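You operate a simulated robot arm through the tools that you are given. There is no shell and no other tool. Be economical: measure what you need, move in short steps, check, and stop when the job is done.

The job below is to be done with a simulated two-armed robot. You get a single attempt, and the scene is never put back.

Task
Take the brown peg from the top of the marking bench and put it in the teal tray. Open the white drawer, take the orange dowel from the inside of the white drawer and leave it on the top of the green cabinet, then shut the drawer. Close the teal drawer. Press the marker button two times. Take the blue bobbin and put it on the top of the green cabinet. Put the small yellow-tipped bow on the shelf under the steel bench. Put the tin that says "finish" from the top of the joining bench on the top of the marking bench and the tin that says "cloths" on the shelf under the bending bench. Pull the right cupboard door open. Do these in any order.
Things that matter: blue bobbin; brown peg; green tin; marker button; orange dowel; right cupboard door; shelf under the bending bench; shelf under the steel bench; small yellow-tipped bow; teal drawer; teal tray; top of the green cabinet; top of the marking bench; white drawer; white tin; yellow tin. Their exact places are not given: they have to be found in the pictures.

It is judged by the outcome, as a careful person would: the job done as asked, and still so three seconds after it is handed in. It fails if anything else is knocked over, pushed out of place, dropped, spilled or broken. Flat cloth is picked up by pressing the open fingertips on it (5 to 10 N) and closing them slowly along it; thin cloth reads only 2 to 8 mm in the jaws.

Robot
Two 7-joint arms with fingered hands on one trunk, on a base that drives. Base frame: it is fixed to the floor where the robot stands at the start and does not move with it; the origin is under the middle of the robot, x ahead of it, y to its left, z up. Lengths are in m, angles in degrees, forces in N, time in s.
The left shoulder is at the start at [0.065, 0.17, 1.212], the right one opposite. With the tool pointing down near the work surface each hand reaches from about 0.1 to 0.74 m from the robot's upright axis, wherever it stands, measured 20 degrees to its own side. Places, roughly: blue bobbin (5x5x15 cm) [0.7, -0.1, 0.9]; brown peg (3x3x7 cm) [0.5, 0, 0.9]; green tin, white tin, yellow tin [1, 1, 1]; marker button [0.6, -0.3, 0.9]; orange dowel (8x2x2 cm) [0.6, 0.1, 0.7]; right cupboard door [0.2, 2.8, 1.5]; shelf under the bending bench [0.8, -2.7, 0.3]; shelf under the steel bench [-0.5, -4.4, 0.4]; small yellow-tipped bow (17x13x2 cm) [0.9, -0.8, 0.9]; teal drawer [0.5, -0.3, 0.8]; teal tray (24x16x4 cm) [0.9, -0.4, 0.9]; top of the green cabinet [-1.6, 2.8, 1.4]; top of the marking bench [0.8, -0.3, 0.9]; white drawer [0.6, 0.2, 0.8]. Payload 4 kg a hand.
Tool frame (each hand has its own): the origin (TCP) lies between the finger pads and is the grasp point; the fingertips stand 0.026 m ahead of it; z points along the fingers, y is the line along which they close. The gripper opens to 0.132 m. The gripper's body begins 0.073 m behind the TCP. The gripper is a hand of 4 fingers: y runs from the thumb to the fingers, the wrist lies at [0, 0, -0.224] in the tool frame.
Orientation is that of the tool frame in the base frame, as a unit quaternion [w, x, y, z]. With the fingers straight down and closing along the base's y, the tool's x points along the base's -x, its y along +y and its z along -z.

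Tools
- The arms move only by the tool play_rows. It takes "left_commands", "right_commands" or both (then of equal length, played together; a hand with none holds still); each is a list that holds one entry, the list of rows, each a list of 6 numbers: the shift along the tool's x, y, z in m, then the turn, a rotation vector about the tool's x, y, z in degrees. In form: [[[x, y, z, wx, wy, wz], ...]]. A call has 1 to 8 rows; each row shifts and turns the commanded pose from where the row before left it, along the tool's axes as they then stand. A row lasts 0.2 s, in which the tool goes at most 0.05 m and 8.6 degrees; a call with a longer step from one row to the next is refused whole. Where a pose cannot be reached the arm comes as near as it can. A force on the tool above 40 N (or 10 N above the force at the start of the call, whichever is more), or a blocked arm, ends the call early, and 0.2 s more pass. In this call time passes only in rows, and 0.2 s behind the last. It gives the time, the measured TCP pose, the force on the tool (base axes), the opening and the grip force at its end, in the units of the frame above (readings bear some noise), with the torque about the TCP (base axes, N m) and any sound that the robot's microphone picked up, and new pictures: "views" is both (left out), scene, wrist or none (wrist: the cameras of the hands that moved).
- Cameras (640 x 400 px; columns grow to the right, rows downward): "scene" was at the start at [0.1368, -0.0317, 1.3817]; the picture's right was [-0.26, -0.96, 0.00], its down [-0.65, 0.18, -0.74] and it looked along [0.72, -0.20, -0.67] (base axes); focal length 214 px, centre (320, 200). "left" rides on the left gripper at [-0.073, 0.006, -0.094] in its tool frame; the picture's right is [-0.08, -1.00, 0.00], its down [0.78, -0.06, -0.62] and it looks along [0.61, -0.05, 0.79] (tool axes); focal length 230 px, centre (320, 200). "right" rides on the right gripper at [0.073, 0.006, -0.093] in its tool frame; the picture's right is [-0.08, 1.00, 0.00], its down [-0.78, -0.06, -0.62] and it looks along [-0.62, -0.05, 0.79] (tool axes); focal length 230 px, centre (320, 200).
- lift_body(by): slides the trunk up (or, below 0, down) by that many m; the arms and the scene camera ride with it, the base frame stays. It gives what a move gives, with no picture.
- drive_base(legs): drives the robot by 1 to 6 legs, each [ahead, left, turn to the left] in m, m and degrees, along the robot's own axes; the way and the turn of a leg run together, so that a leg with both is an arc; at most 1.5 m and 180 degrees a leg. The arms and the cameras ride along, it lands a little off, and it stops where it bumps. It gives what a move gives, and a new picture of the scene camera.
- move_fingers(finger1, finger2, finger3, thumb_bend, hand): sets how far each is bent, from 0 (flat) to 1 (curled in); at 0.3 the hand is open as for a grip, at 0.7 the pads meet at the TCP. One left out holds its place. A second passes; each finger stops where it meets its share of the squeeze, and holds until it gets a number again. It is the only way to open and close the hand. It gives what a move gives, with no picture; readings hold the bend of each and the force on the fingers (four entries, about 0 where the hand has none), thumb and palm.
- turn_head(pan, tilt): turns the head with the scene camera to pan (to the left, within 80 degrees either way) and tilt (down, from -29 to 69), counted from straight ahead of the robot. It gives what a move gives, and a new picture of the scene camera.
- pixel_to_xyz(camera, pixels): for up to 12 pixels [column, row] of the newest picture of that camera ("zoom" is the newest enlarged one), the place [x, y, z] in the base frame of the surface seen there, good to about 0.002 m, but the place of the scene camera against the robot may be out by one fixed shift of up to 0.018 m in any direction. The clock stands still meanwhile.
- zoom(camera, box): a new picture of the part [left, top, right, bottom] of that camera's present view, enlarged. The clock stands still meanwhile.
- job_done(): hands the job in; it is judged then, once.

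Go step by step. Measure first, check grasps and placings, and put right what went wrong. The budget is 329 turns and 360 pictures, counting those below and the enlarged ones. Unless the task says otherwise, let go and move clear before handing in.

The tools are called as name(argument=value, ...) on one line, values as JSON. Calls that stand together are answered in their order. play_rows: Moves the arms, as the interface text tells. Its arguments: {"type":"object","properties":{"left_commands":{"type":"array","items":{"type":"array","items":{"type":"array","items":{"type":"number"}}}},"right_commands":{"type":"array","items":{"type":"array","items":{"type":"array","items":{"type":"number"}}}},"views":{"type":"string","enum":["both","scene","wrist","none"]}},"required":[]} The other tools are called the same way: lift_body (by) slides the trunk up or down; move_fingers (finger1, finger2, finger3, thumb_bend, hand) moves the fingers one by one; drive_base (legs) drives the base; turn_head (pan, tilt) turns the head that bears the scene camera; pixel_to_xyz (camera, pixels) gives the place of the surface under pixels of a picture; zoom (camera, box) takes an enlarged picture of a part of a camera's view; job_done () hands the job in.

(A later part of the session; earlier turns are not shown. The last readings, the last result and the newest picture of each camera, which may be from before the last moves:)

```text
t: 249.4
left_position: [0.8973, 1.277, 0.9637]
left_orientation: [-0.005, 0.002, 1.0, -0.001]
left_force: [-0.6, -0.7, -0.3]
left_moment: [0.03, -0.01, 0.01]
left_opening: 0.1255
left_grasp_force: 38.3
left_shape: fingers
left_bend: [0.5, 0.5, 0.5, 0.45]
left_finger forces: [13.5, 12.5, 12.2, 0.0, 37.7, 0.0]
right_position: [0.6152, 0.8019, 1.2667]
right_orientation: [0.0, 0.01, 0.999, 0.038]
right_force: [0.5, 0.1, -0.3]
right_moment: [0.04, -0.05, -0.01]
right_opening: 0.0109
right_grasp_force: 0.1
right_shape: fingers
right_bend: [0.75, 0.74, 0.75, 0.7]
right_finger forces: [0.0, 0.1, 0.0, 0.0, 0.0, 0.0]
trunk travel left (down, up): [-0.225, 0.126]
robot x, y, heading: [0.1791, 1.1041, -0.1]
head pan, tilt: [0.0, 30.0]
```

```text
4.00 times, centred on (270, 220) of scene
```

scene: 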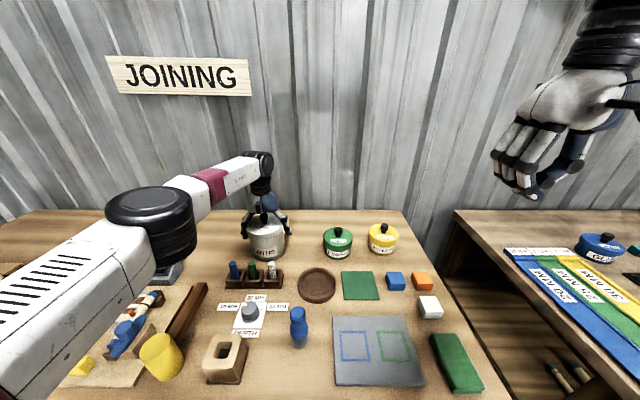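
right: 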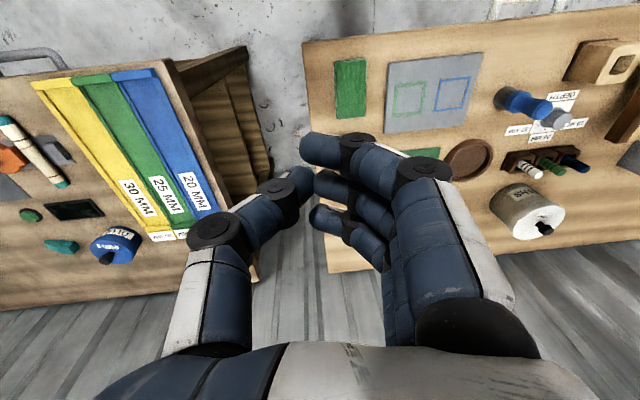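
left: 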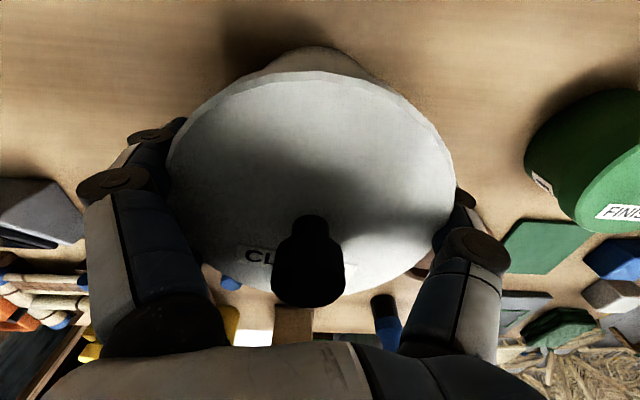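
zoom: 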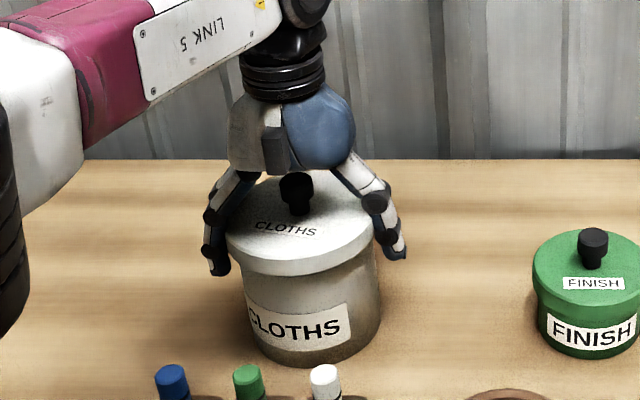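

Lid is right above the rim. Lower in small steps to press it on.

play_rows(left_commands=[[[-0.002, 0, 0.008, 0, 0, 0], [0, 0, 0.005, 0, 0, 0], [0, 0, 0.004, 0, 0, 0], [0, 0, 0.003, 0, 0, 0]]], views="none")

```text
t: 250.4
left_position: [0.8999, 1.2787, 0.9466]
left_orientation: [-0.003, 0.001, 1.0, -0.001]
left_force: [-0.5, -0.5, 1.7]
left_moment: [0.15, -0.02, 0.02]
left_opening: 0.1254
left_grasp_force: 37.2
left_shape: fingers
left_bend: [0.51, 0.5, 0.5, 0.45]
left_finger forces: [13.6, 12.1, 12.0, 0.0, 37.2, 0.0]
right_position: [0.6144, 0.8026, 1.2674]
right_orientation: [0.001, 0.01, 0.999, 0.038]
right_force: [-0.8, 0.1, 0.2]
right_moment: [-0.01, 0.05, -0.02]
right_opening: 0.0106
right_grasp_force: 0.1
right_shape: fingers
right_bend: [0.75, 0.74, 0.75, 0.7]
right_finger forces: [0.0, 0.1, 0.1, 0.0, 0.0, 0.1]
trunk travel left (down, up): [-0.225, 0.126]
robot x, y, heading: [0.181, 1.103, -0.1]
head pan, tilt: [0.0, 30.0]
```

play_rows(left_commands=[[[0, 0, 0.003, 0, 0, 0], [0, 0, 0.003, 0, 0, 0], [0, 0, 0.003, 0, 0, 0], [0, 0, 0.003, 0, 0, 0]]], views="none")

zoom(camera="scene", box=[210, 170, 330, 270])

```text
t: 251.2
left_position: [0.9018, 1.2782, 0.9449]
left_orientation: [0.003, 0.001, 1.0, -0.002]
left_force: [-3.9, 0.1, 22.4]
left_moment: [0.43, -0.02, 0.06]
left_opening: 0.1249
left_grasp_force: 39.3
left_shape: fingers
left_bend: [0.51, 0.51, 0.51, 0.46]
left_finger forces: [13.3, 13.3, 14.0, 0.1, 37.7, 0.0]
right_position: [0.6109, 0.8024, 1.2666]
right_orientation: [0.002, 0.01, 0.999, 0.04]
right_force: [0.5, -0.1, -0.1]
right_moment: [-0.02, -0.02, 0.01]
right_opening: 0.0104
right_grasp_force: 0.1
right_shape: fingers
right_bend: [0.75, 0.74, 0.75, 0.7]
right_finger forces: [0.0, 0.0, 0.1, 0.1, 0.1, 0.0]
trunk travel left (down, up): [-0.225, 0.126]
robot x, y, heading: [0.1784, 1.1019, 0.2]
head pan, tilt: [0.0, 30.0]
stopped in row 4 (left hand): the force on the tool passed its limit at 43 N (the readings are from after the stop); the commanded pose is now the measured one
```

```text
4.00 times, centred on (270, 220) of scene
```

zoom: 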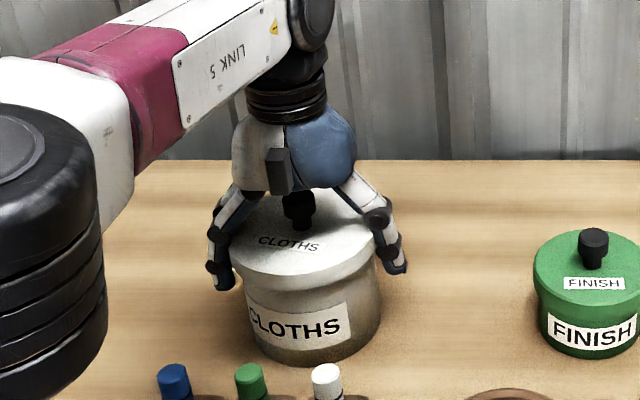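

The lid is back on at the original height. I need to grip lower, on the body: open, check it, lower to just above the knob, and regrip.

move_fingers(hand="left", finger1=0.2, finger2=0.2, finger3=0.2, thumb_bend=0.2)

play_rows(left_commands=[[[0, 0, -0.04, 0, 0, 0], [0, 0, -0.04, 0, 0, 0]]], views="both")

zoom(camera="scene", box=[210, 170, 330, 270])

```text
t: 252.2
left_position: [0.9006, 1.2803, 0.9405]
left_orientation: [0.0, 0.0, 1.0, -0.002]
left_force: [-3.0, 2.6, 9.5]
left_moment: [0.0, -0.04, 0.06]
left_opening: 0.1596
left_grasp_force: 5.6
left_shape: fingers
left_bend: [0.2, 0.19, 0.2, 0.2]
left_finger forces: [1.2, 4.7, 0.7, 0.0, 4.2, 0.1]
right_position: [0.6128, 0.8036, 1.2677]
right_orientation: [0.001, 0.01, 0.999, 0.039]
right_force: [0.4, 0.0, -0.1]
right_moment: [0.0, 0.0, -0.01]
right_opening: 0.0106
right_grasp_force: 0.1
right_shape: fingers
right_bend: [0.75, 0.74, 0.75, 0.7]
right_finger forces: [0.0, 0.0, 0.0, 0.0, 0.1, 0.0]
trunk travel left (down, up): [-0.225, 0.126]
robot x, y, heading: [0.1794, 1.1024, -0.1]
head pan, tilt: [0.0, 30.0]
```

```text
t: 252.8
left_position: [0.902, 1.2784, 1.0203]
left_orientation: [-0.002, 0.001, 1.0, -0.001]
left_force: [0.1, -0.7, -0.5]
left_moment: [0.0, -0.01, 0.02]
left_opening: 0.1577
left_grasp_force: 0.1
left_shape: fingers
left_bend: [0.2, 0.2, 0.2, 0.2]
left_finger forces: [0.0, 0.1, 0.0, 0.1, 0.0, 0.0]
right_position: [0.6138, 0.8005, 1.2681]
right_orientation: [0.001, 0.009, 0.999, 0.039]
right_force: [0.1, -0.4, 1.2]
right_moment: [0.03, -0.03, 0.0]
right_opening: 0.0109
right_grasp_force: 0.0
right_shape: fingers
right_bend: [0.75, 0.74, 0.75, 0.7]
right_finger forces: [0.0, 0.0, 0.0, 0.1, 0.0, 0.1]
trunk travel left (down, up): [-0.225, 0.126]
robot x, y, heading: [0.1752, 1.1015, 0.1]
head pan, tilt: [0.0, 30.0]
```

scene: 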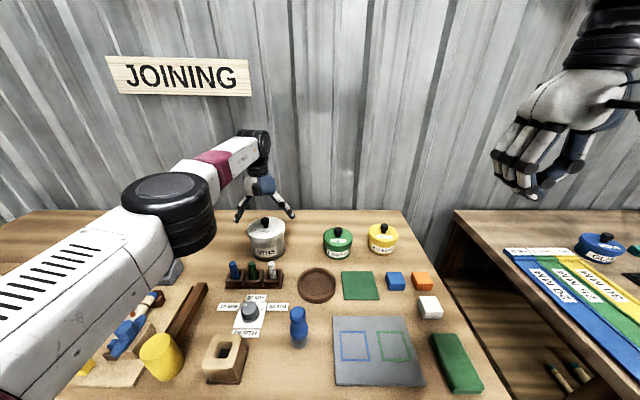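
left: 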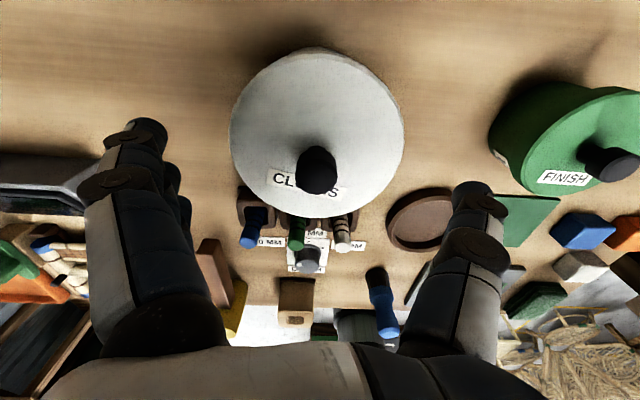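

```text
4.00 times, centred on (270, 220) of scene
```

zoom: 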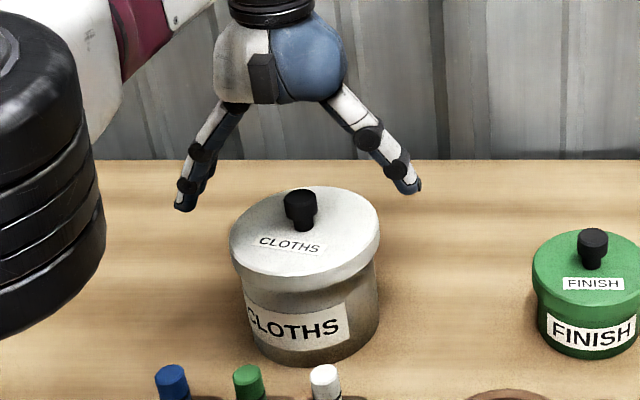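

Check the lid's seating: measure several rim points.

pixel_to_xyz(camera="left", pixels=[[240, 125], [395, 130], [318, 60], [280, 195], [355, 195], [318, 165], [260, 90], [375, 90]])

```text
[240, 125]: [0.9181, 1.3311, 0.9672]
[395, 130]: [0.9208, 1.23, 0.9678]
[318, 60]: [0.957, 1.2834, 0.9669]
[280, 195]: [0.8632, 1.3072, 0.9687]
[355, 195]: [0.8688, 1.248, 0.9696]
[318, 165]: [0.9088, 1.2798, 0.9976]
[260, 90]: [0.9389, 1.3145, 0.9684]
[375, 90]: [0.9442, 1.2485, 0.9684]
```

The lid is level at 0.968 again. From above the fingers catch the lid first, so I'll regrasp the white tin later on its body from the front; first do the green FINISH tin with the right hand. Retract the left hand and shift the robot left.

play_rows(left_commands=[[[0.0, 0, -0.05, 0, 0, 0], [0.02, 0, -0.04, 0, 0, 0], [0.03, 0.03, -0.02, 0, 0, 0], [0.03, 0.03, 0, 0, 0, 0], [0.03, 0.03, 0, 0, 0, 0], [0.03, 0.03, 0, 0, 0, 0]]], right_commands=[[[-0.03, 0.0, 0, 2, 0, -0.5], [-0.03, 0, 0, 2, 0, -0.5], [-0.04, 0, 0, 0, 0, 0], [-0.04, 0, 0, 0, 0, 0], [-0.03, 0, 0, 0, 0, 0], [0, 0, 0, 0, 0, 0]]], views="none")

move_fingers(hand="right", finger1=0.3, finger2=0.3, finger3=0.3, thumb_bend=0.3)

drive_base(legs=[[0.005, 0.12, 0]])

zoom(camera="right", box=[0, 0, 640, 400])

```text
t: 254.2
left_position: [0.8776, 1.4045, 1.1579]
left_orientation: [-0.001, 0.002, 1.0, -0.001]
left_force: [-0.5, 0.0, 0.1]
left_moment: [-0.04, 0.0, 0.04]
left_opening: 0.1575
left_grasp_force: 0.1
left_shape: fingers
left_bend: [0.2, 0.2, 0.2, 0.2]
left_finger forces: [0.1, 0.0, 0.1, 0.0, 0.0, 0.1]
left hand out of reach, approached as far as the arm can: row 1, 2, 3, 4, 5, 6
right_position: [0.7847, 0.8087, 1.2652]
right_orientation: [0.001, 0.0, 1.0, 0.001]
right_force: [-0.2, 0.5, -0.6]
right_moment: [-0.05, 0.02, 0.01]
right_opening: 0.0108
right_grasp_force: 0.0
right_shape: fingers
right_bend: [0.75, 0.74, 0.75, 0.7]
right_finger forces: [0.0, 0.0, 0.1, 0.0, 0.1, 0.0]
trunk travel left (down, up): [-0.225, 0.126]
robot x, y, heading: [0.1791, 1.0982, 0.1]
head pan, tilt: [0.0, 30.0]
```

```text
t: 255.2
left_position: [0.8794, 1.4031, 1.1553]
left_orientation: [-0.002, 0.002, 1.0, -0.002]
left_force: [-0.4, 0.2, 0.0]
left_moment: [0.0, -0.01, -0.02]
left_opening: 0.1574
left_grasp_force: 0.1
left_shape: fingers
left_bend: [0.2, 0.2, 0.2, 0.2]
left_finger forces: [0.0, 0.1, 0.0, 0.0, 0.0, 0.1]
right_position: [0.7846, 0.8073, 1.2641]
right_orientation: [0.001, 0.001, 1.0, 0.003]
right_force: [-0.1, 0.2, -0.3]
right_moment: [-0.02, 0.04, -0.03]
right_opening: 0.1359
right_grasp_force: 0.0
right_shape: fingers
right_bend: [0.3, 0.3, 0.3, 0.3]
right_finger forces: [0.1, 0.1, 0.0, 0.1, 0.0, 0.0]
trunk travel left (down, up): [-0.225, 0.126]
robot x, y, heading: [0.1822, 1.1053, 0.1]
head pan, tilt: [0.0, 30.0]
```

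```text
t: 256.9
left_position: [0.885, 1.5193, 1.1563]
left_orientation: [-0.001, 0.001, 1.0, -0.002]
left_force: [0.4, -1.3, -0.3]
left_moment: [-0.02, -0.01, 0.0]
left_opening: 0.1572
left_grasp_force: 0.1
left_shape: fingers
left_bend: [0.2, 0.2, 0.2, 0.2]
left_finger forces: [0.0, 0.0, 0.1, 0.1, 0.0, 0.0]
right_position: [0.789, 0.9235, 1.2651]
right_orientation: [0.001, 0.001, 1.0, 0.003]
right_force: [0.0, -0.9, 0.9]
right_moment: [-0.02, -0.01, -0.02]
right_opening: 0.1357
right_grasp_force: 0.1
right_shape: fingers
right_bend: [0.3, 0.3, 0.3, 0.3]
right_finger forces: [0.0, 0.0, 0.0, 0.1, 0.0, 0.0]
trunk travel left (down, up): [-0.225, 0.126]
robot x, y, heading: [0.1848, 1.2205, -0.0]
head pan, tilt: [0.0, 30.0]
```

scene: 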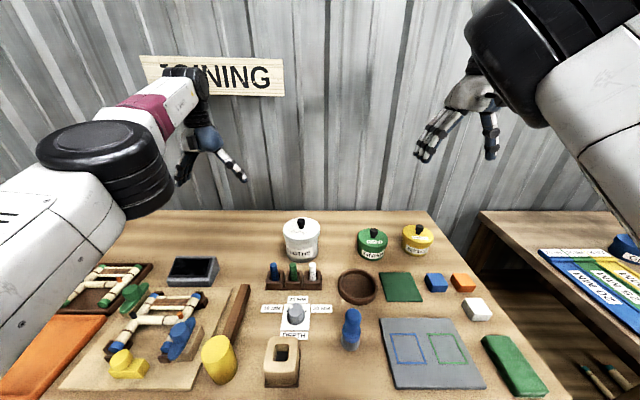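

```text
1.00 times, centred on (320, 200) of right (not enlarged: the box is as wide or as high as the picture)
```

zoom: 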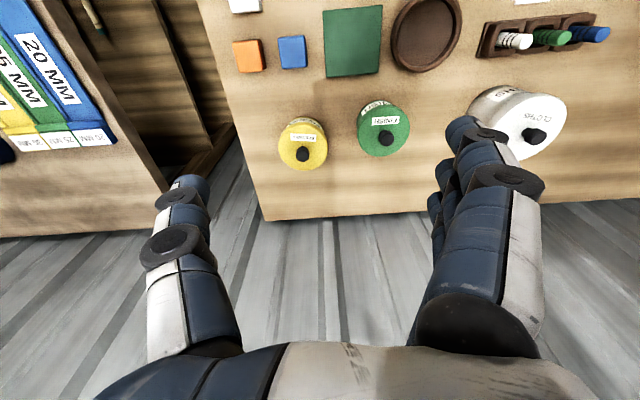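

Measure the green tin in this view.

pixel_to_xyz(camera="zoom", pixels=[[386, 140], [358, 128], [409, 125], [383, 105], [384, 155], [305, 156], [328, 145], [505, 95], [375, 60]])

zoom(camera="right", box=[260, 70, 460, 190])

```text
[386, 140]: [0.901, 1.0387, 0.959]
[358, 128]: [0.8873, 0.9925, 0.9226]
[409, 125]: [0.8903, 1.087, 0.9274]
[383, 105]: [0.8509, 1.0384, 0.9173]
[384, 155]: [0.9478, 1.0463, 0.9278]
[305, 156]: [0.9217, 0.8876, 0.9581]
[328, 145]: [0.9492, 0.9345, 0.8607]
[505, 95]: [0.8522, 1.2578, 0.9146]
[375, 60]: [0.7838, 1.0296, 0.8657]
```

```text
3.20 times, centred on (360, 130) of right
```

zoom: 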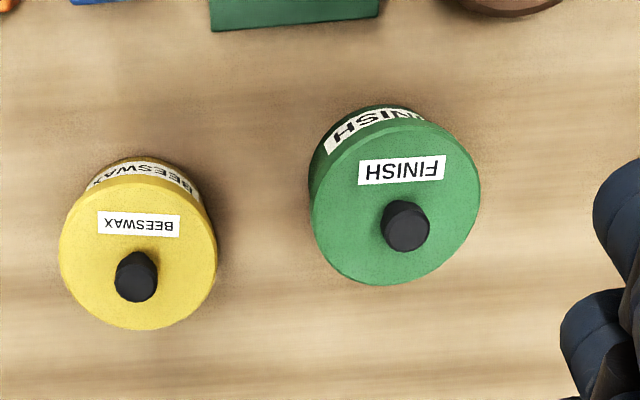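

Green tin centre (0.901,1.040), lid Ø0.094, knob top 0.959; the yellow tin's edge is at y 0.935. Move above it.

move_fingers(hand="right", finger1=0.33, finger2=0.33, finger3=0.33, thumb_bend=0.33)

play_rows(right_commands=[[[-0.03, 0.035, 0.01, 0, 0, 0], [-0.03, 0.035, 0.01, 0, 0, 0], [-0.03, 0.035, 0.01, 0, 0, 0], [-0.021, 0.012, 0.04, 0, 0, 0], [0, 0, 0.05, 0, 0, 0], [0, 0, 0.05, 0, 0, 0], [0, 0, 0.05, 0, 0, 0]]], views="both")

```text
t: 257.9
left_position: [0.8839, 1.5185, 1.1575]
left_orientation: [0.0, 0.002, 1.0, -0.002]
left_force: [0.7, -0.2, 0.2]
left_moment: [0.01, 0.04, -0.01]
left_opening: 0.1574
left_grasp_force: 0.0
left_shape: fingers
left_bend: [0.2, 0.2, 0.2, 0.2]
left_finger forces: [0.0, 0.0, 0.1, 0.0, 0.0, 0.1]
right_position: [0.7888, 0.9226, 1.2631]
right_orientation: [0.0, 0.002, 1.0, 0.004]
right_force: [0.1, -0.5, 0.2]
right_moment: [-0.02, 0.01, 0.0]
right_opening: 0.1277
right_grasp_force: 0.1
right_shape: fingers
right_bend: [0.33, 0.33, 0.33, 0.33]
right_finger forces: [0.0, 0.0, 0.0, 0.0, 0.1, 0.0]
trunk travel left (down, up): [-0.225, 0.126]
robot x, y, heading: [0.1799, 1.2168, 0.2]
head pan, tilt: [0.0, 30.0]
```

```text
t: 259.7
left_position: [0.8841, 1.5185, 1.1576]
left_orientation: [-0.002, 0.002, 1.0, -0.002]
left_force: [-0.4, -0.2, 0.8]
left_moment: [-0.02, -0.02, 0.03]
left_opening: 0.1573
left_grasp_force: 0.2
left_shape: fingers
left_bend: [0.2, 0.2, 0.2, 0.2]
left_finger forces: [0.0, 0.0, 0.1, 0.0, 0.1, 0.0]
right_position: [0.8781, 0.9788, 1.0481]
right_orientation: [0.002, 0.037, 0.999, 0.012]
right_force: [-0.2, -0.2, 0.2]
right_moment: [0.02, -0.02, 0.0]
right_opening: 0.127
right_grasp_force: 0.1
right_shape: fingers
right_bend: [0.33, 0.33, 0.33, 0.33]
right_finger forces: [0.0, 0.0, 0.0, 0.0, 0.0, 0.1]
right hand out of reach, approached as far as the arm can: row 3, 4
trunk travel left (down, up): [-0.225, 0.126]
robot x, y, heading: [0.1809, 1.2187, -0.0]
head pan, tilt: [0.0, 30.0]
stopped in row 7 (right hand): the arm was blocked; the commanded pose is now the measured one
```

scene: 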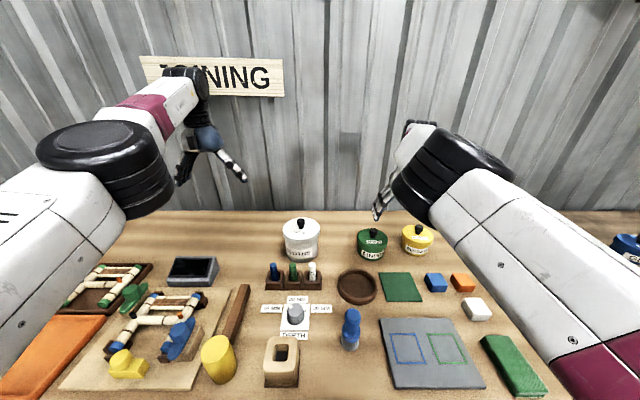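
right: 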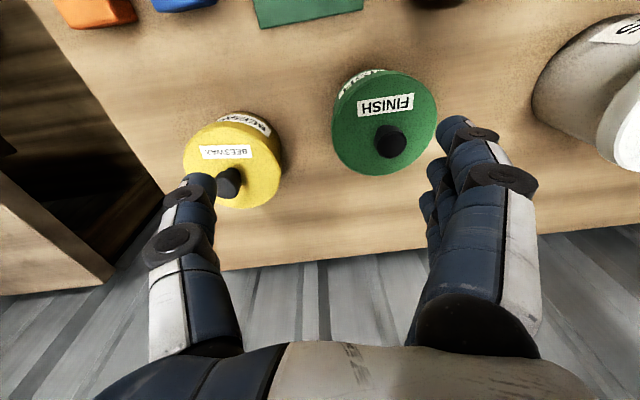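

The arm is at its limit, but the base can close the gap: shift 6 cm left and 2 cm forward.

drive_base(legs=[[0.022, 0.062, 0]])

play_rows(right_commands=[[[0, 0, 0.02, 1.4, 0.1, -4.2], [0, 0, 0.03, 0, 0, 0]]], views="both")

```text
t: 260.9
left_position: [0.9071, 1.5815, 1.1561]
left_orientation: [-0.002, 0.001, 1.0, -0.002]
left_force: [-0.4, 1.1, 0.0]
left_moment: [0.0, 0.0, -0.01]
left_opening: 0.1577
left_grasp_force: 0.1
left_shape: fingers
left_bend: [0.2, 0.2, 0.2, 0.2]
left_finger forces: [0.1, 0.0, 0.0, 0.0, 0.1, 0.1]
right_position: [0.9002, 1.0441, 1.0472]
right_orientation: [0.001, 0.036, 0.999, 0.012]
right_force: [0.4, 0.2, 0.9]
right_moment: [0.0, -0.01, 0.02]
right_opening: 0.1275
right_grasp_force: 0.0
right_shape: fingers
right_bend: [0.33, 0.33, 0.33, 0.33]
right_finger forces: [0.0, 0.1, 0.1, 0.0, 0.1, 0.0]
trunk travel left (down, up): [-0.225, 0.126]
robot x, y, heading: [0.2067, 1.28, 0.0]
head pan, tilt: [0.0, 30.0]
```

scene: 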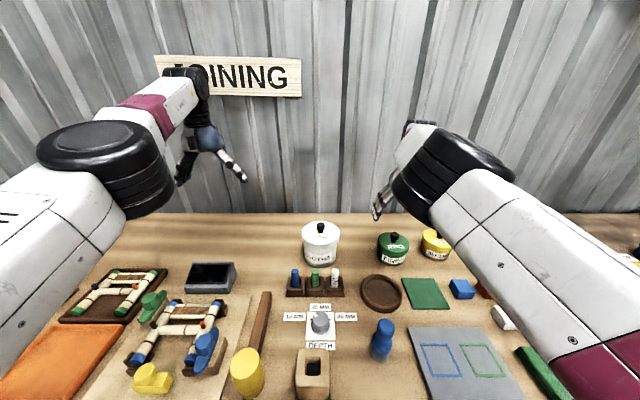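

```text
t: 261.6
left_position: [0.9083, 1.5809, 1.1564]
left_orientation: [-0.002, 0.003, 1.0, -0.002]
left_force: [-0.7, 0.6, 0.1]
left_moment: [0.01, 0.03, -0.02]
left_opening: 0.1573
left_grasp_force: 0.1
left_shape: fingers
left_bend: [0.2, 0.2, 0.2, 0.2]
left_finger forces: [0.0, 0.0, 0.0, 0.1, 0.1, 0.0]
right_position: [0.9031, 1.0309, 1.0026]
right_orientation: [0.004, 0.012, 1.0, 0.003]
right_force: [-0.4, 0.3, 0.5]
right_moment: [0.01, 0.0, 0.04]
right_opening: 0.1273
right_grasp_force: 0.0
right_shape: fingers
right_bend: [0.33, 0.33, 0.33, 0.33]
right_finger forces: [0.0, 0.0, 0.0, 0.0, 0.0, 0.1]
trunk travel left (down, up): [-0.225, 0.126]
robot x, y, heading: [0.2064, 1.2822, -0.0]
head pan, tilt: [0.0, 30.0]
```

scene: 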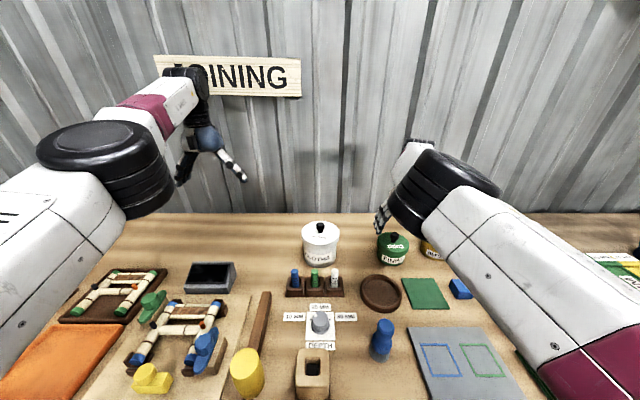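
right: 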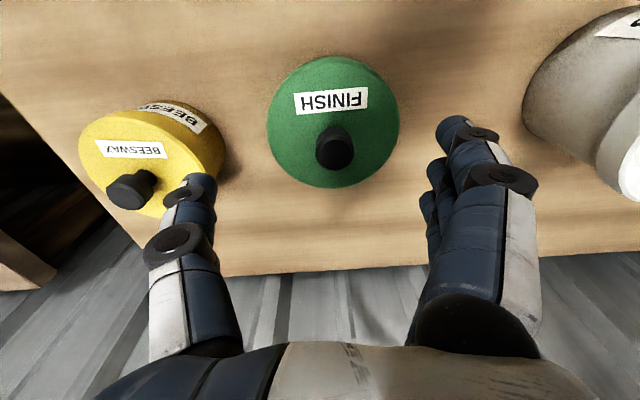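

Shift 12 mm left and descend partway.

play_rows(right_commands=[[[0.002, 0.012, 0.0, 0, 0, 0], [0, 0, 0.03, 0, 0, 0], [0, 0, 0.03, 0, 0, 0]]], views="wrist")

```text
t: 262.4
left_position: [0.9078, 1.5811, 1.1559]
left_orientation: [-0.002, 0.001, 1.0, -0.002]
left_force: [-0.1, 0.2, -0.2]
left_moment: [-0.01, -0.04, -0.02]
left_opening: 0.1575
left_grasp_force: 0.1
left_shape: fingers
left_bend: [0.2, 0.2, 0.2, 0.2]
left_finger forces: [0.0, 0.0, 0.0, 0.1, 0.1, 0.1]
right_position: [0.903, 1.0355, 0.9436]
right_orientation: [0.005, 0.018, 1.0, 0.003]
right_force: [-0.1, -0.6, 0.6]
right_moment: [-0.02, 0.01, 0.0]
right_opening: 0.1273
right_grasp_force: 0.0
right_shape: fingers
right_bend: [0.33, 0.33, 0.33, 0.33]
right_finger forces: [0.0, 0.0, 0.0, 0.1, 0.0, 0.1]
trunk travel left (down, up): [-0.225, 0.126]
robot x, y, heading: [0.2052, 1.2847, 0.1]
head pan, tilt: [0.0, 30.0]
```

right: 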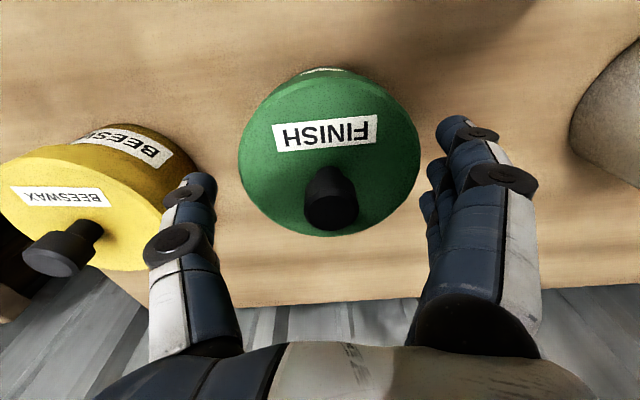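

Clearances fine. Descend to z 0.895 and close gently on the body.

play_rows(right_commands=[[[0.001, 0.004, 0.02, 0, 0, 0], [0, 0, 0.02, 0, 0, 0], [0, 0, 0.008, 0, 0, 0]]], views="wrist")

```text
t: 263.1
left_position: [0.9063, 1.5816, 1.1584]
left_orientation: [0.0, 0.003, 1.0, -0.001]
left_force: [0.3, -0.8, -0.1]
left_moment: [-0.01, 0.01, -0.01]
left_opening: 0.1573
left_grasp_force: 0.2
left_shape: fingers
left_bend: [0.2, 0.2, 0.2, 0.2]
left_finger forces: [0.1, 0.1, 0.0, 0.0, 0.0, 0.0]
right_position: [0.9014, 1.0406, 0.8998]
right_orientation: [0.007, 0.014, 1.0, -0.002]
right_force: [2.8, -2.9, 14.2]
right_moment: [-0.52, 0.07, 0.06]
right_opening: 0.1295
right_grasp_force: 5.1
right_shape: fingers
right_bend: [0.33, 0.33, 0.33, 0.33]
right_finger forces: [0.0, 0.8, 0.0, 0.1, 10.1, 0.0]
trunk travel left (down, up): [-0.225, 0.126]
robot x, y, heading: [0.2038, 1.2864, 0.3]
head pan, tilt: [0.0, 30.0]
```

right: 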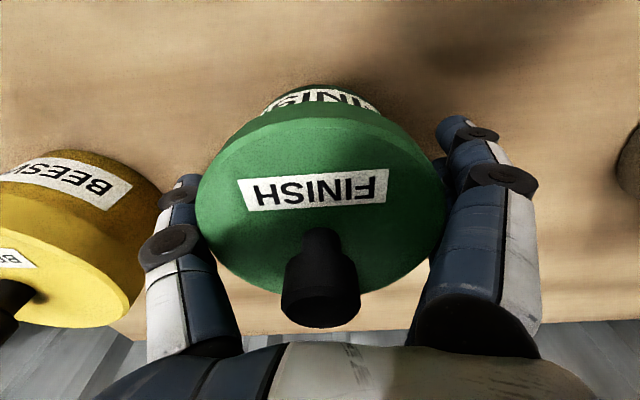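

The thumb meets the lid edge here: a top grip would again pull the lid. I'll withdraw the right hand upward and use the left hand pitched forward to hold the tin bodies under the lids.

play_rows(right_commands=[[[0, 0, -0.02, 0, 0, 0], [0, 0, -0.04, 0, 0, 0], [0, 0, -0.05, 0, 0, 0], [0, 0, -0.05, 0, 0, 0], [0.03, -0.03, -0.02, 0, 0, 0], [0.04, -0.03, 0, 0, 0, 0], [0.04, -0.03, 0, 0, 0, 0], [0.04, -0.03, 0, 0, 0, 0]]], views="both")

zoom(camera="scene", box=[270, 200, 470, 320])

```text
t: 264.9
left_position: [0.9062, 1.5814, 1.1565]
left_orientation: [-0.001, 0.002, 1.0, -0.001]
left_force: [-0.8, 0.3, -0.5]
left_moment: [-0.01, -0.03, -0.03]
left_opening: 0.1573
left_grasp_force: 0.1
left_shape: fingers
left_bend: [0.2, 0.2, 0.2, 0.2]
left_finger forces: [0.0, 0.0, 0.0, 0.0, 0.0, 0.0]
right_position: [0.7363, 0.923, 1.0605]
right_orientation: [-0.005, 0.027, 0.999, 0.018]
right_force: [0.0, 0.2, 0.5]
right_moment: [-0.01, -0.01, 0.01]
right_opening: 0.1269
right_grasp_force: 0.0
right_shape: fingers
right_bend: [0.33, 0.33, 0.33, 0.33]
right_finger forces: [0.1, 0.0, 0.0, 0.0, 0.0, 0.0]
trunk travel left (down, up): [-0.225, 0.126]
robot x, y, heading: [0.2064, 1.2833, -0.2]
head pan, tilt: [0.0, 30.0]
heard: snap
```

scene: 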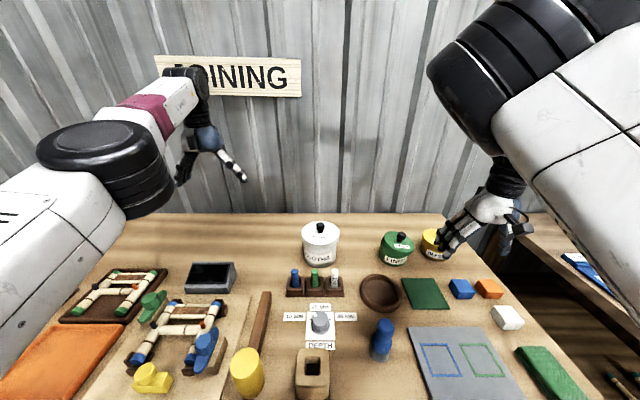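
right: 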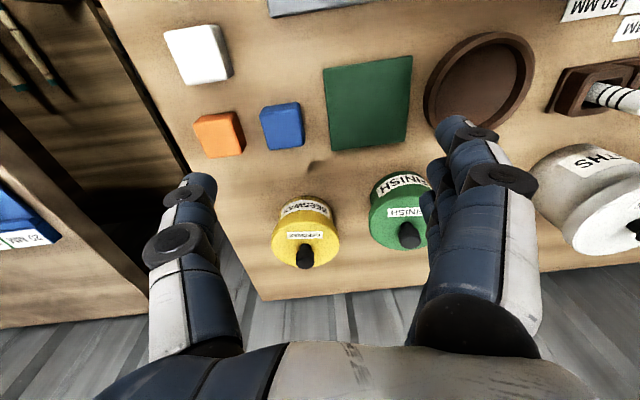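

```text
3.20 times, centred on (370, 260) of scene
```

zoom: 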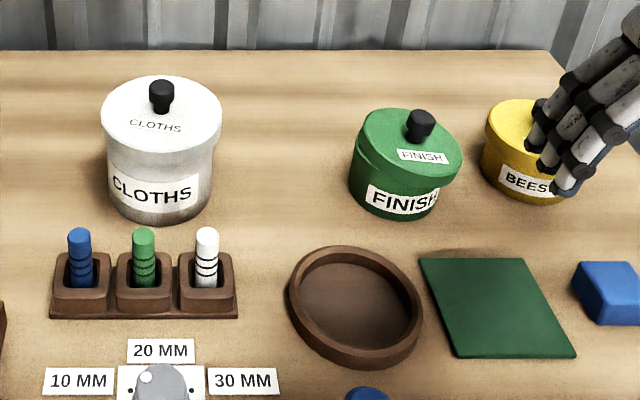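

A second snap: the green lid now looks tilted/shifted. Measure it.

pixel_to_xyz(camera="zoom", pixels=[[365, 145], [458, 160], [410, 112], [410, 178], [420, 115], [420, 135], [360, 190], [430, 185], [395, 212], [385, 125], [445, 135]])

zoom(camera="right", box=[340, 140, 460, 260])

```text
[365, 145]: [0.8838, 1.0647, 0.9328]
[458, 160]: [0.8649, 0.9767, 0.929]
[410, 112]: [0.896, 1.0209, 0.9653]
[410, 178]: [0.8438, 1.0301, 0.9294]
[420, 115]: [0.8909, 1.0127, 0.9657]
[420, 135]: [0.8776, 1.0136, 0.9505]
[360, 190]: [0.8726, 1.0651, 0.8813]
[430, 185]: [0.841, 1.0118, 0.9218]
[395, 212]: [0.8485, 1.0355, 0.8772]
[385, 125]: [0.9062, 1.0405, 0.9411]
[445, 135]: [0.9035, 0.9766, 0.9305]
```

```text
3.33 times, centred on (400, 200) of right
```

zoom: 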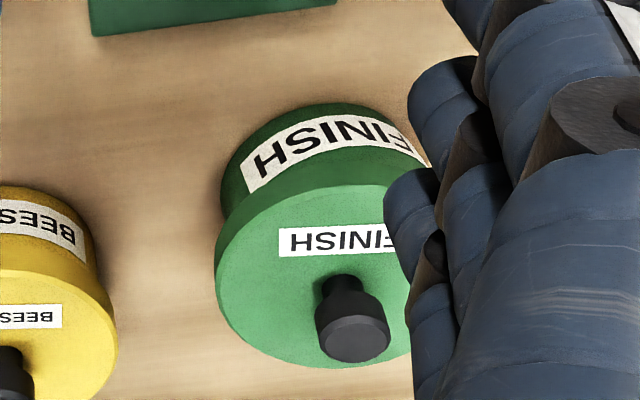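

The lid slipped ~1.1 cm toward −y and is tilted. I'll pinch its knob with the right hand, lift, re-centre and press it on.

move_fingers(hand="right", finger1=0.45, finger2=0.53, finger3=0.45, thumb_bend=0.53)

play_rows(right_commands=[[[0, 0, -0.05, 2.1, -0.6, -3.1], [-0.03, 0.025, 0, 0, 0, 0], [-0.04, 0.025, 0, 0, 0, 0], [-0.04, 0.025, 0, 0, 0, 0], [-0.04, 0.02, 0, 0, 0, 0], [-0.015, 0.01, 0.02, 0, 0, 0]]], views="both")

```text
t: 265.9
left_position: [0.9071, 1.5808, 1.1571]
left_orientation: [-0.002, 0.001, 1.0, -0.002]
left_force: [-0.4, -0.4, -0.2]
left_moment: [-0.02, 0.01, -0.02]
left_opening: 0.1575
left_grasp_force: 0.1
left_shape: fingers
left_bend: [0.2, 0.2, 0.2, 0.2]
left_finger forces: [0.0, 0.0, 0.0, 0.0, 0.0, 0.1]
right_position: [0.7397, 0.9252, 1.065]
right_orientation: [0.0, 0.024, 0.999, 0.02]
right_force: [-0.5, 0.1, 0.2]
right_moment: [0.03, 0.01, -0.01]
right_opening: 0.0746
right_grasp_force: 0.1
right_shape: fingers
right_bend: [0.45, 0.53, 0.45, 0.53]
right_finger forces: [0.0, 0.0, 0.0, 0.1, 0.0, 0.1]
trunk travel left (down, up): [-0.225, 0.126]
robot x, y, heading: [0.2089, 1.2835, -0.2]
head pan, tilt: [0.0, 30.0]
```

```text
t: 267.4
left_position: [0.9072, 1.5809, 1.1566]
left_orientation: [-0.001, 0.003, 1.0, -0.002]
left_force: [0.4, -0.6, -0.2]
left_moment: [-0.02, 0.01, 0.01]
left_opening: 0.1573
left_grasp_force: 0.0
left_shape: fingers
left_bend: [0.2, 0.2, 0.2, 0.2]
left_finger forces: [0.0, 0.1, 0.0, 0.0, 0.0, 0.0]
right_position: [0.9084, 1.0551, 1.0948]
right_orientation: [0.005, -0.027, 0.999, -0.02]
right_force: [-0.6, -0.5, -0.4]
right_moment: [0.0, 0.0, -0.01]
right_opening: 0.0747
right_grasp_force: 0.1
right_shape: fingers
right_bend: [0.45, 0.53, 0.45, 0.53]
right_finger forces: [0.0, 0.1, 0.0, 0.0, 0.0, 0.1]
trunk travel left (down, up): [-0.225, 0.126]
robot x, y, heading: [0.2049, 1.282, 0.2]
head pan, tilt: [0.0, 30.0]
```

scene: 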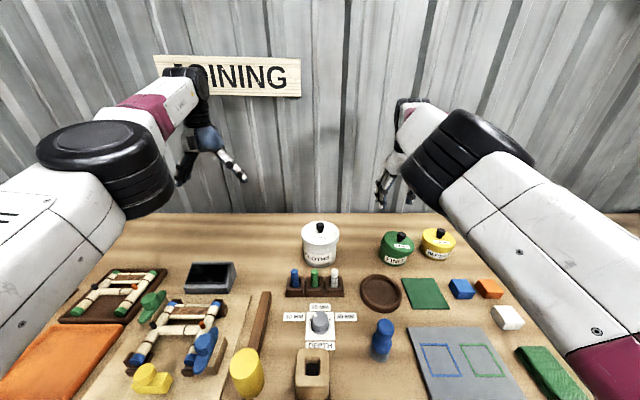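
right: 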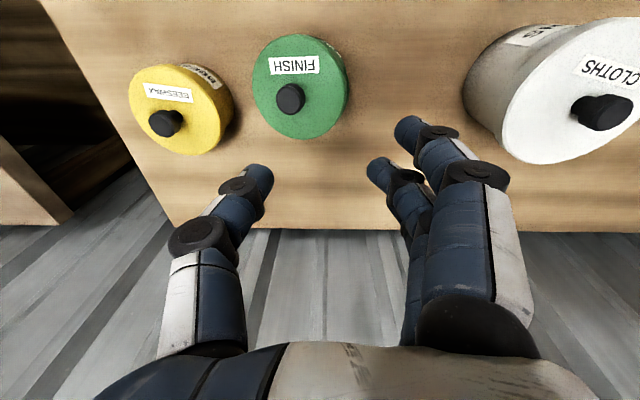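

Measure the lid in this right-camera view.

pixel_to_xyz(camera="right", pixels=[[291, 98], [258, 90], [345, 85], [300, 45], [300, 130], [342, 60], [335, 45], [295, 120], [272, 115], [325, 115]])

zoom(camera="right", box=[230, 20, 370, 150])

```text
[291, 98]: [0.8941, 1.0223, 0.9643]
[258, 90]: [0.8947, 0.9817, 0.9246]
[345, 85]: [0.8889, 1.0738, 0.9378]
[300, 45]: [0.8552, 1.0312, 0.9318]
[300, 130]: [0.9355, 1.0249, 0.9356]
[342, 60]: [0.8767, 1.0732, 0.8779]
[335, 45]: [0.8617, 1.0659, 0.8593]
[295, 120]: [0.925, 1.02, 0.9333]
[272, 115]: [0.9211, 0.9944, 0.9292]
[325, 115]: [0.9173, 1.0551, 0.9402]
```

```text
3.08 times, centred on (300, 85) of right
```

zoom: 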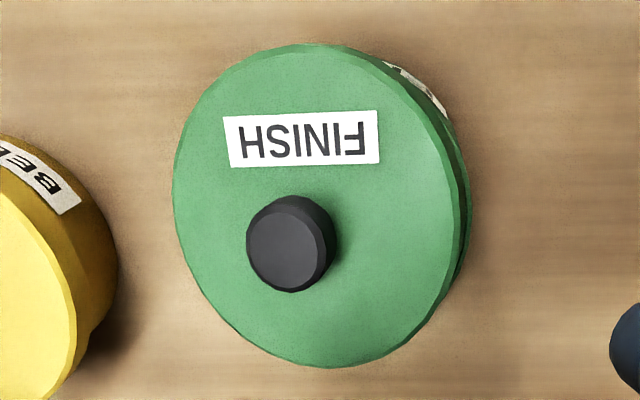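

Knob top at (0.895,1.022,0.964), lid tilted ~8° (left side high). Tilt the hand to match and descend onto the knob.

play_rows(right_commands=[[[0.007, -0.016, 0, -5.1, 0.3, 1.5], [0.006, -0.016, 0, -5.1, 0.3, 1.5], [0, 0, 0.04, 0, 0, 0]]], views="wrist")

```text
t: 268.1
left_position: [0.9084, 1.5827, 1.1551]
left_orientation: [-0.002, 0.002, 1.0, -0.002]
left_force: [-0.1, 0.0, 0.0]
left_moment: [-0.01, 0.02, -0.03]
left_opening: 0.1573
left_grasp_force: 0.1
left_shape: fingers
left_bend: [0.2, 0.2, 0.2, 0.2]
left_finger forces: [0.0, 0.0, 0.0, 0.0, 0.0, 0.1]
right_position: [0.8938, 1.0266, 1.0546]
right_orientation: [-0.003, -0.001, 0.998, 0.07]
right_force: [0.5, 0.6, -0.5]
right_moment: [0.01, 0.03, 0.02]
right_opening: 0.0744
right_grasp_force: 0.0
right_shape: fingers
right_bend: [0.45, 0.53, 0.45, 0.53]
right_finger forces: [0.0, 0.0, 0.0, 0.0, 0.1, 0.0]
trunk travel left (down, up): [-0.225, 0.126]
robot x, y, heading: [0.2086, 1.2792, 0.2]
head pan, tilt: [0.0, 30.0]
```

right: 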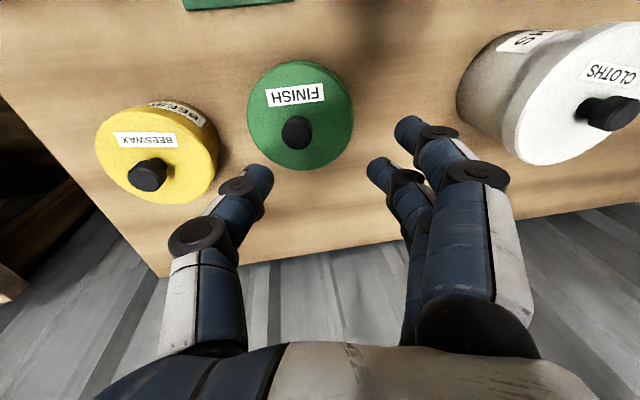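

play_rows(right_commands=[[[-0.001, -0.016, 0.03, 0, 0, 0], [0, 0, 0.03, 0, 0, 0]]], views="wrist")

```text
t: 268.8
left_position: [0.9074, 1.5814, 1.157]
left_orientation: [-0.002, 0.002, 1.0, -0.001]
left_force: [0.7, 0.6, 0.5]
left_moment: [-0.01, -0.01, -0.02]
left_opening: 0.1574
left_grasp_force: 0.0
left_shape: fingers
left_bend: [0.2, 0.2, 0.2, 0.2]
left_finger forces: [0.1, 0.0, 0.0, 0.0, 0.0, 0.0]
right_position: [0.8947, 1.0168, 0.9966]
right_orientation: [-0.001, -0.001, 0.998, 0.07]
right_force: [0.3, 0.0, -0.1]
right_moment: [-0.01, 0.03, 0.0]
right_opening: 0.0744
right_grasp_force: 0.1
right_shape: fingers
right_bend: [0.45, 0.53, 0.45, 0.53]
right_finger forces: [0.0, 0.0, 0.1, 0.0, 0.0, 0.0]
trunk travel left (down, up): [-0.225, 0.126]
robot x, y, heading: [0.2105, 1.2816, 0.1]
head pan, tilt: [0.0, 30.0]
```

right: 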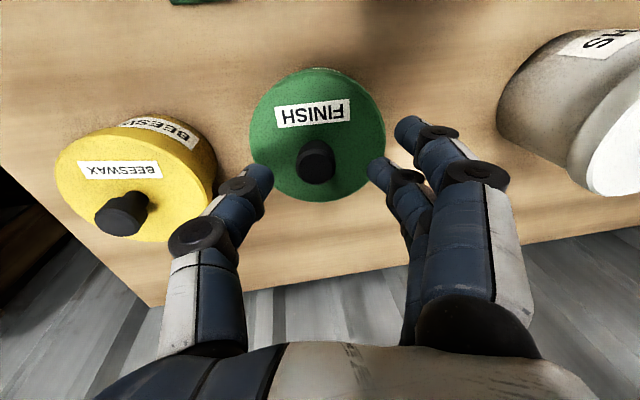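

Knob is centred between thumb and finger. Descend 3 cm and pinch.

play_rows(right_commands=[[[0, 0.001, 0.018, 0, 0, 0], [0, 0, 0.01, 0, 0, 0]]], views="none")

move_fingers(hand="right", finger2=0.72, thumb_bend=0.7)

zoom(camera="right", box=[0, 0, 640, 400])

```text
t: 269.4
left_position: [0.9076, 1.5821, 1.1561]
left_orientation: [-0.001, 0.001, 1.0, -0.002]
left_force: [-0.1, -0.2, 1.0]
left_moment: [0.0, -0.02, -0.04]
left_opening: 0.1575
left_grasp_force: 0.1
left_shape: fingers
left_bend: [0.2, 0.2, 0.2, 0.2]
left_finger forces: [0.1, 0.0, 0.1, 0.0, 0.1, 0.1]
right_position: [0.8964, 1.0224, 0.9671]
right_orientation: [-0.003, -0.001, 0.998, 0.07]
right_force: [-0.5, 0.0, -0.1]
right_moment: [-0.02, 0.01, -0.01]
right_opening: 0.0744
right_grasp_force: 0.1
right_shape: fingers
right_bend: [0.45, 0.53, 0.45, 0.53]
right_finger forces: [0.1, 0.1, 0.0, 0.0, 0.0, 0.0]
trunk travel left (down, up): [-0.225, 0.126]
robot x, y, heading: [0.2031, 1.2815, 0.1]
head pan, tilt: [0.0, 30.0]
```

```text
t: 270.4
left_position: [0.9069, 1.5814, 1.1566]
left_orientation: [-0.001, 0.003, 1.0, -0.001]
left_force: [0.6, 0.3, 0.1]
left_moment: [-0.03, 0.02, -0.03]
left_opening: 0.1576
left_grasp_force: 0.0
left_shape: fingers
left_bend: [0.2, 0.2, 0.2, 0.2]
left_finger forces: [0.0, 0.0, 0.0, 0.0, 0.0, 0.0]
right_position: [0.8949, 1.0224, 0.9676]
right_orientation: [-0.001, -0.002, 0.998, 0.069]
right_force: [0.1, -0.2, 0.7]
right_moment: [0.0, -0.01, -0.01]
right_opening: 0.0568
right_grasp_force: 7.9
right_shape: fingers
right_bend: [0.45, 0.63, 0.45, 0.67]
right_finger forces: [0.1, 7.6, 0.1, 0.0, 7.4, 0.1]
trunk travel left (down, up): [-0.225, 0.126]
robot x, y, heading: [0.2061, 1.2805, -0.0]
head pan, tilt: [0.0, 30.0]
```

```text
1.00 times, centred on (320, 200) of right (not enlarged: the box is as wide or as high as the picture)
```

zoom: 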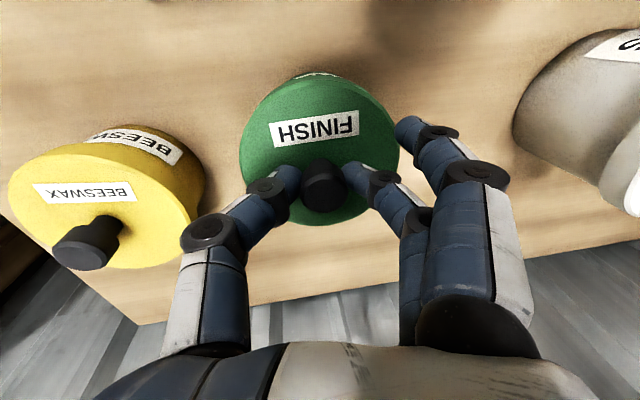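

Knob pinched (7.5 N). Lift 2 cm and level the hand.

play_rows(right_commands=[[[0, 0, -0.012, 0, 0, 0], [0, 0, -0.012, 0, 0, 0], [0, 0.006, -0.004, 4, 0, 0], [0, 0.005, 0, 4, 0, 0]]], views="both")

zoom(camera="scene", box=[330, 190, 470, 290])

```text
t: 271.4
left_position: [0.9081, 1.581, 1.1575]
left_orientation: [-0.001, 0.003, 1.0, -0.002]
left_force: [0.1, 0.5, -0.4]
left_moment: [-0.01, -0.02, 0.01]
left_opening: 0.1577
left_grasp_force: 0.1
left_shape: fingers
left_bend: [0.2, 0.2, 0.2, 0.2]
left_finger forces: [0.0, 0.0, 0.1, 0.0, 0.0, 0.0]
right_position: [0.8944, 1.0172, 1.0026]
right_orientation: [0.001, 0.011, 1.0, 0.004]
right_force: [-0.2, -0.5, -0.3]
right_moment: [0.02, -0.02, 0.01]
right_opening: 0.0564
right_grasp_force: 7.5
right_shape: fingers
right_bend: [0.45, 0.63, 0.45, 0.67]
right_finger forces: [0.1, 7.5, 0.0, 0.1, 7.4, 0.1]
trunk travel left (down, up): [-0.225, 0.126]
robot x, y, heading: [0.2071, 1.2832, -0.1]
head pan, tilt: [0.0, 30.0]
```

scene: 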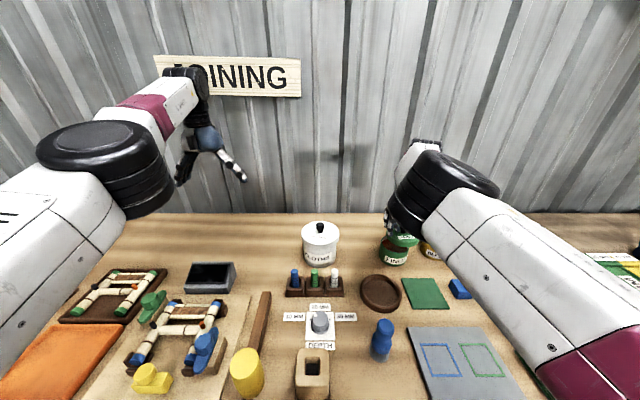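
right: 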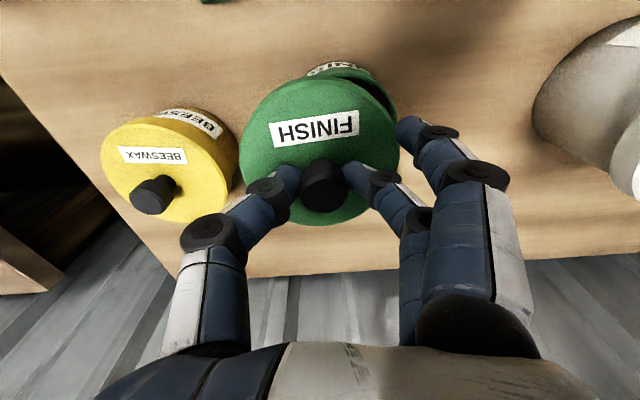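

```text
4.00 times, centred on (400, 240) of scene
```

zoom: 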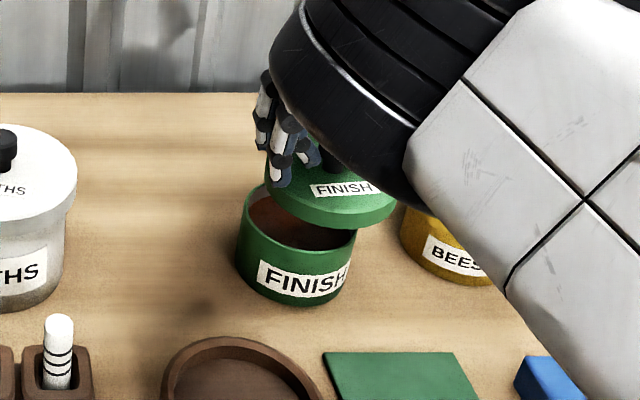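

The lid is off and in hand. Measure the body's rim to re-centre.

pixel_to_xyz(camera="zoom", pixels=[[241, 212], [245, 230], [355, 240], [268, 245], [300, 252], [330, 250], [240, 260], [352, 275], [290, 215]])

pixel_to_xyz(camera="right", pixels=[[340, 66], [308, 74], [372, 72], [393, 100], [390, 95], [394, 115], [324, 185], [254, 115], [392, 150]])

```text
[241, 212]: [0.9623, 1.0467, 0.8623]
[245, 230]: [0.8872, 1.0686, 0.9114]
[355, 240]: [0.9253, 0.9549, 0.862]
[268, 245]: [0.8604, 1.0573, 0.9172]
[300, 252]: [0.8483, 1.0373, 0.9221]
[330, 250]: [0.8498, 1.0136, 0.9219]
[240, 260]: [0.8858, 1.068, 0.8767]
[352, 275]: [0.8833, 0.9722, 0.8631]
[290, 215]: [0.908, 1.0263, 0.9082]
```

```text
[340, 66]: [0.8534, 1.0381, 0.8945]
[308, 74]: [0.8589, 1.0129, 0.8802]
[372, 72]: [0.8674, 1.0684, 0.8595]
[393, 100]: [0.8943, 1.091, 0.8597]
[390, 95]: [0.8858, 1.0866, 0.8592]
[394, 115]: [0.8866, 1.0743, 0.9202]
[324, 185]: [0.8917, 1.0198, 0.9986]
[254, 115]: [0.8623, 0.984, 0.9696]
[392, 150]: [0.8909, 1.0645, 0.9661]
```

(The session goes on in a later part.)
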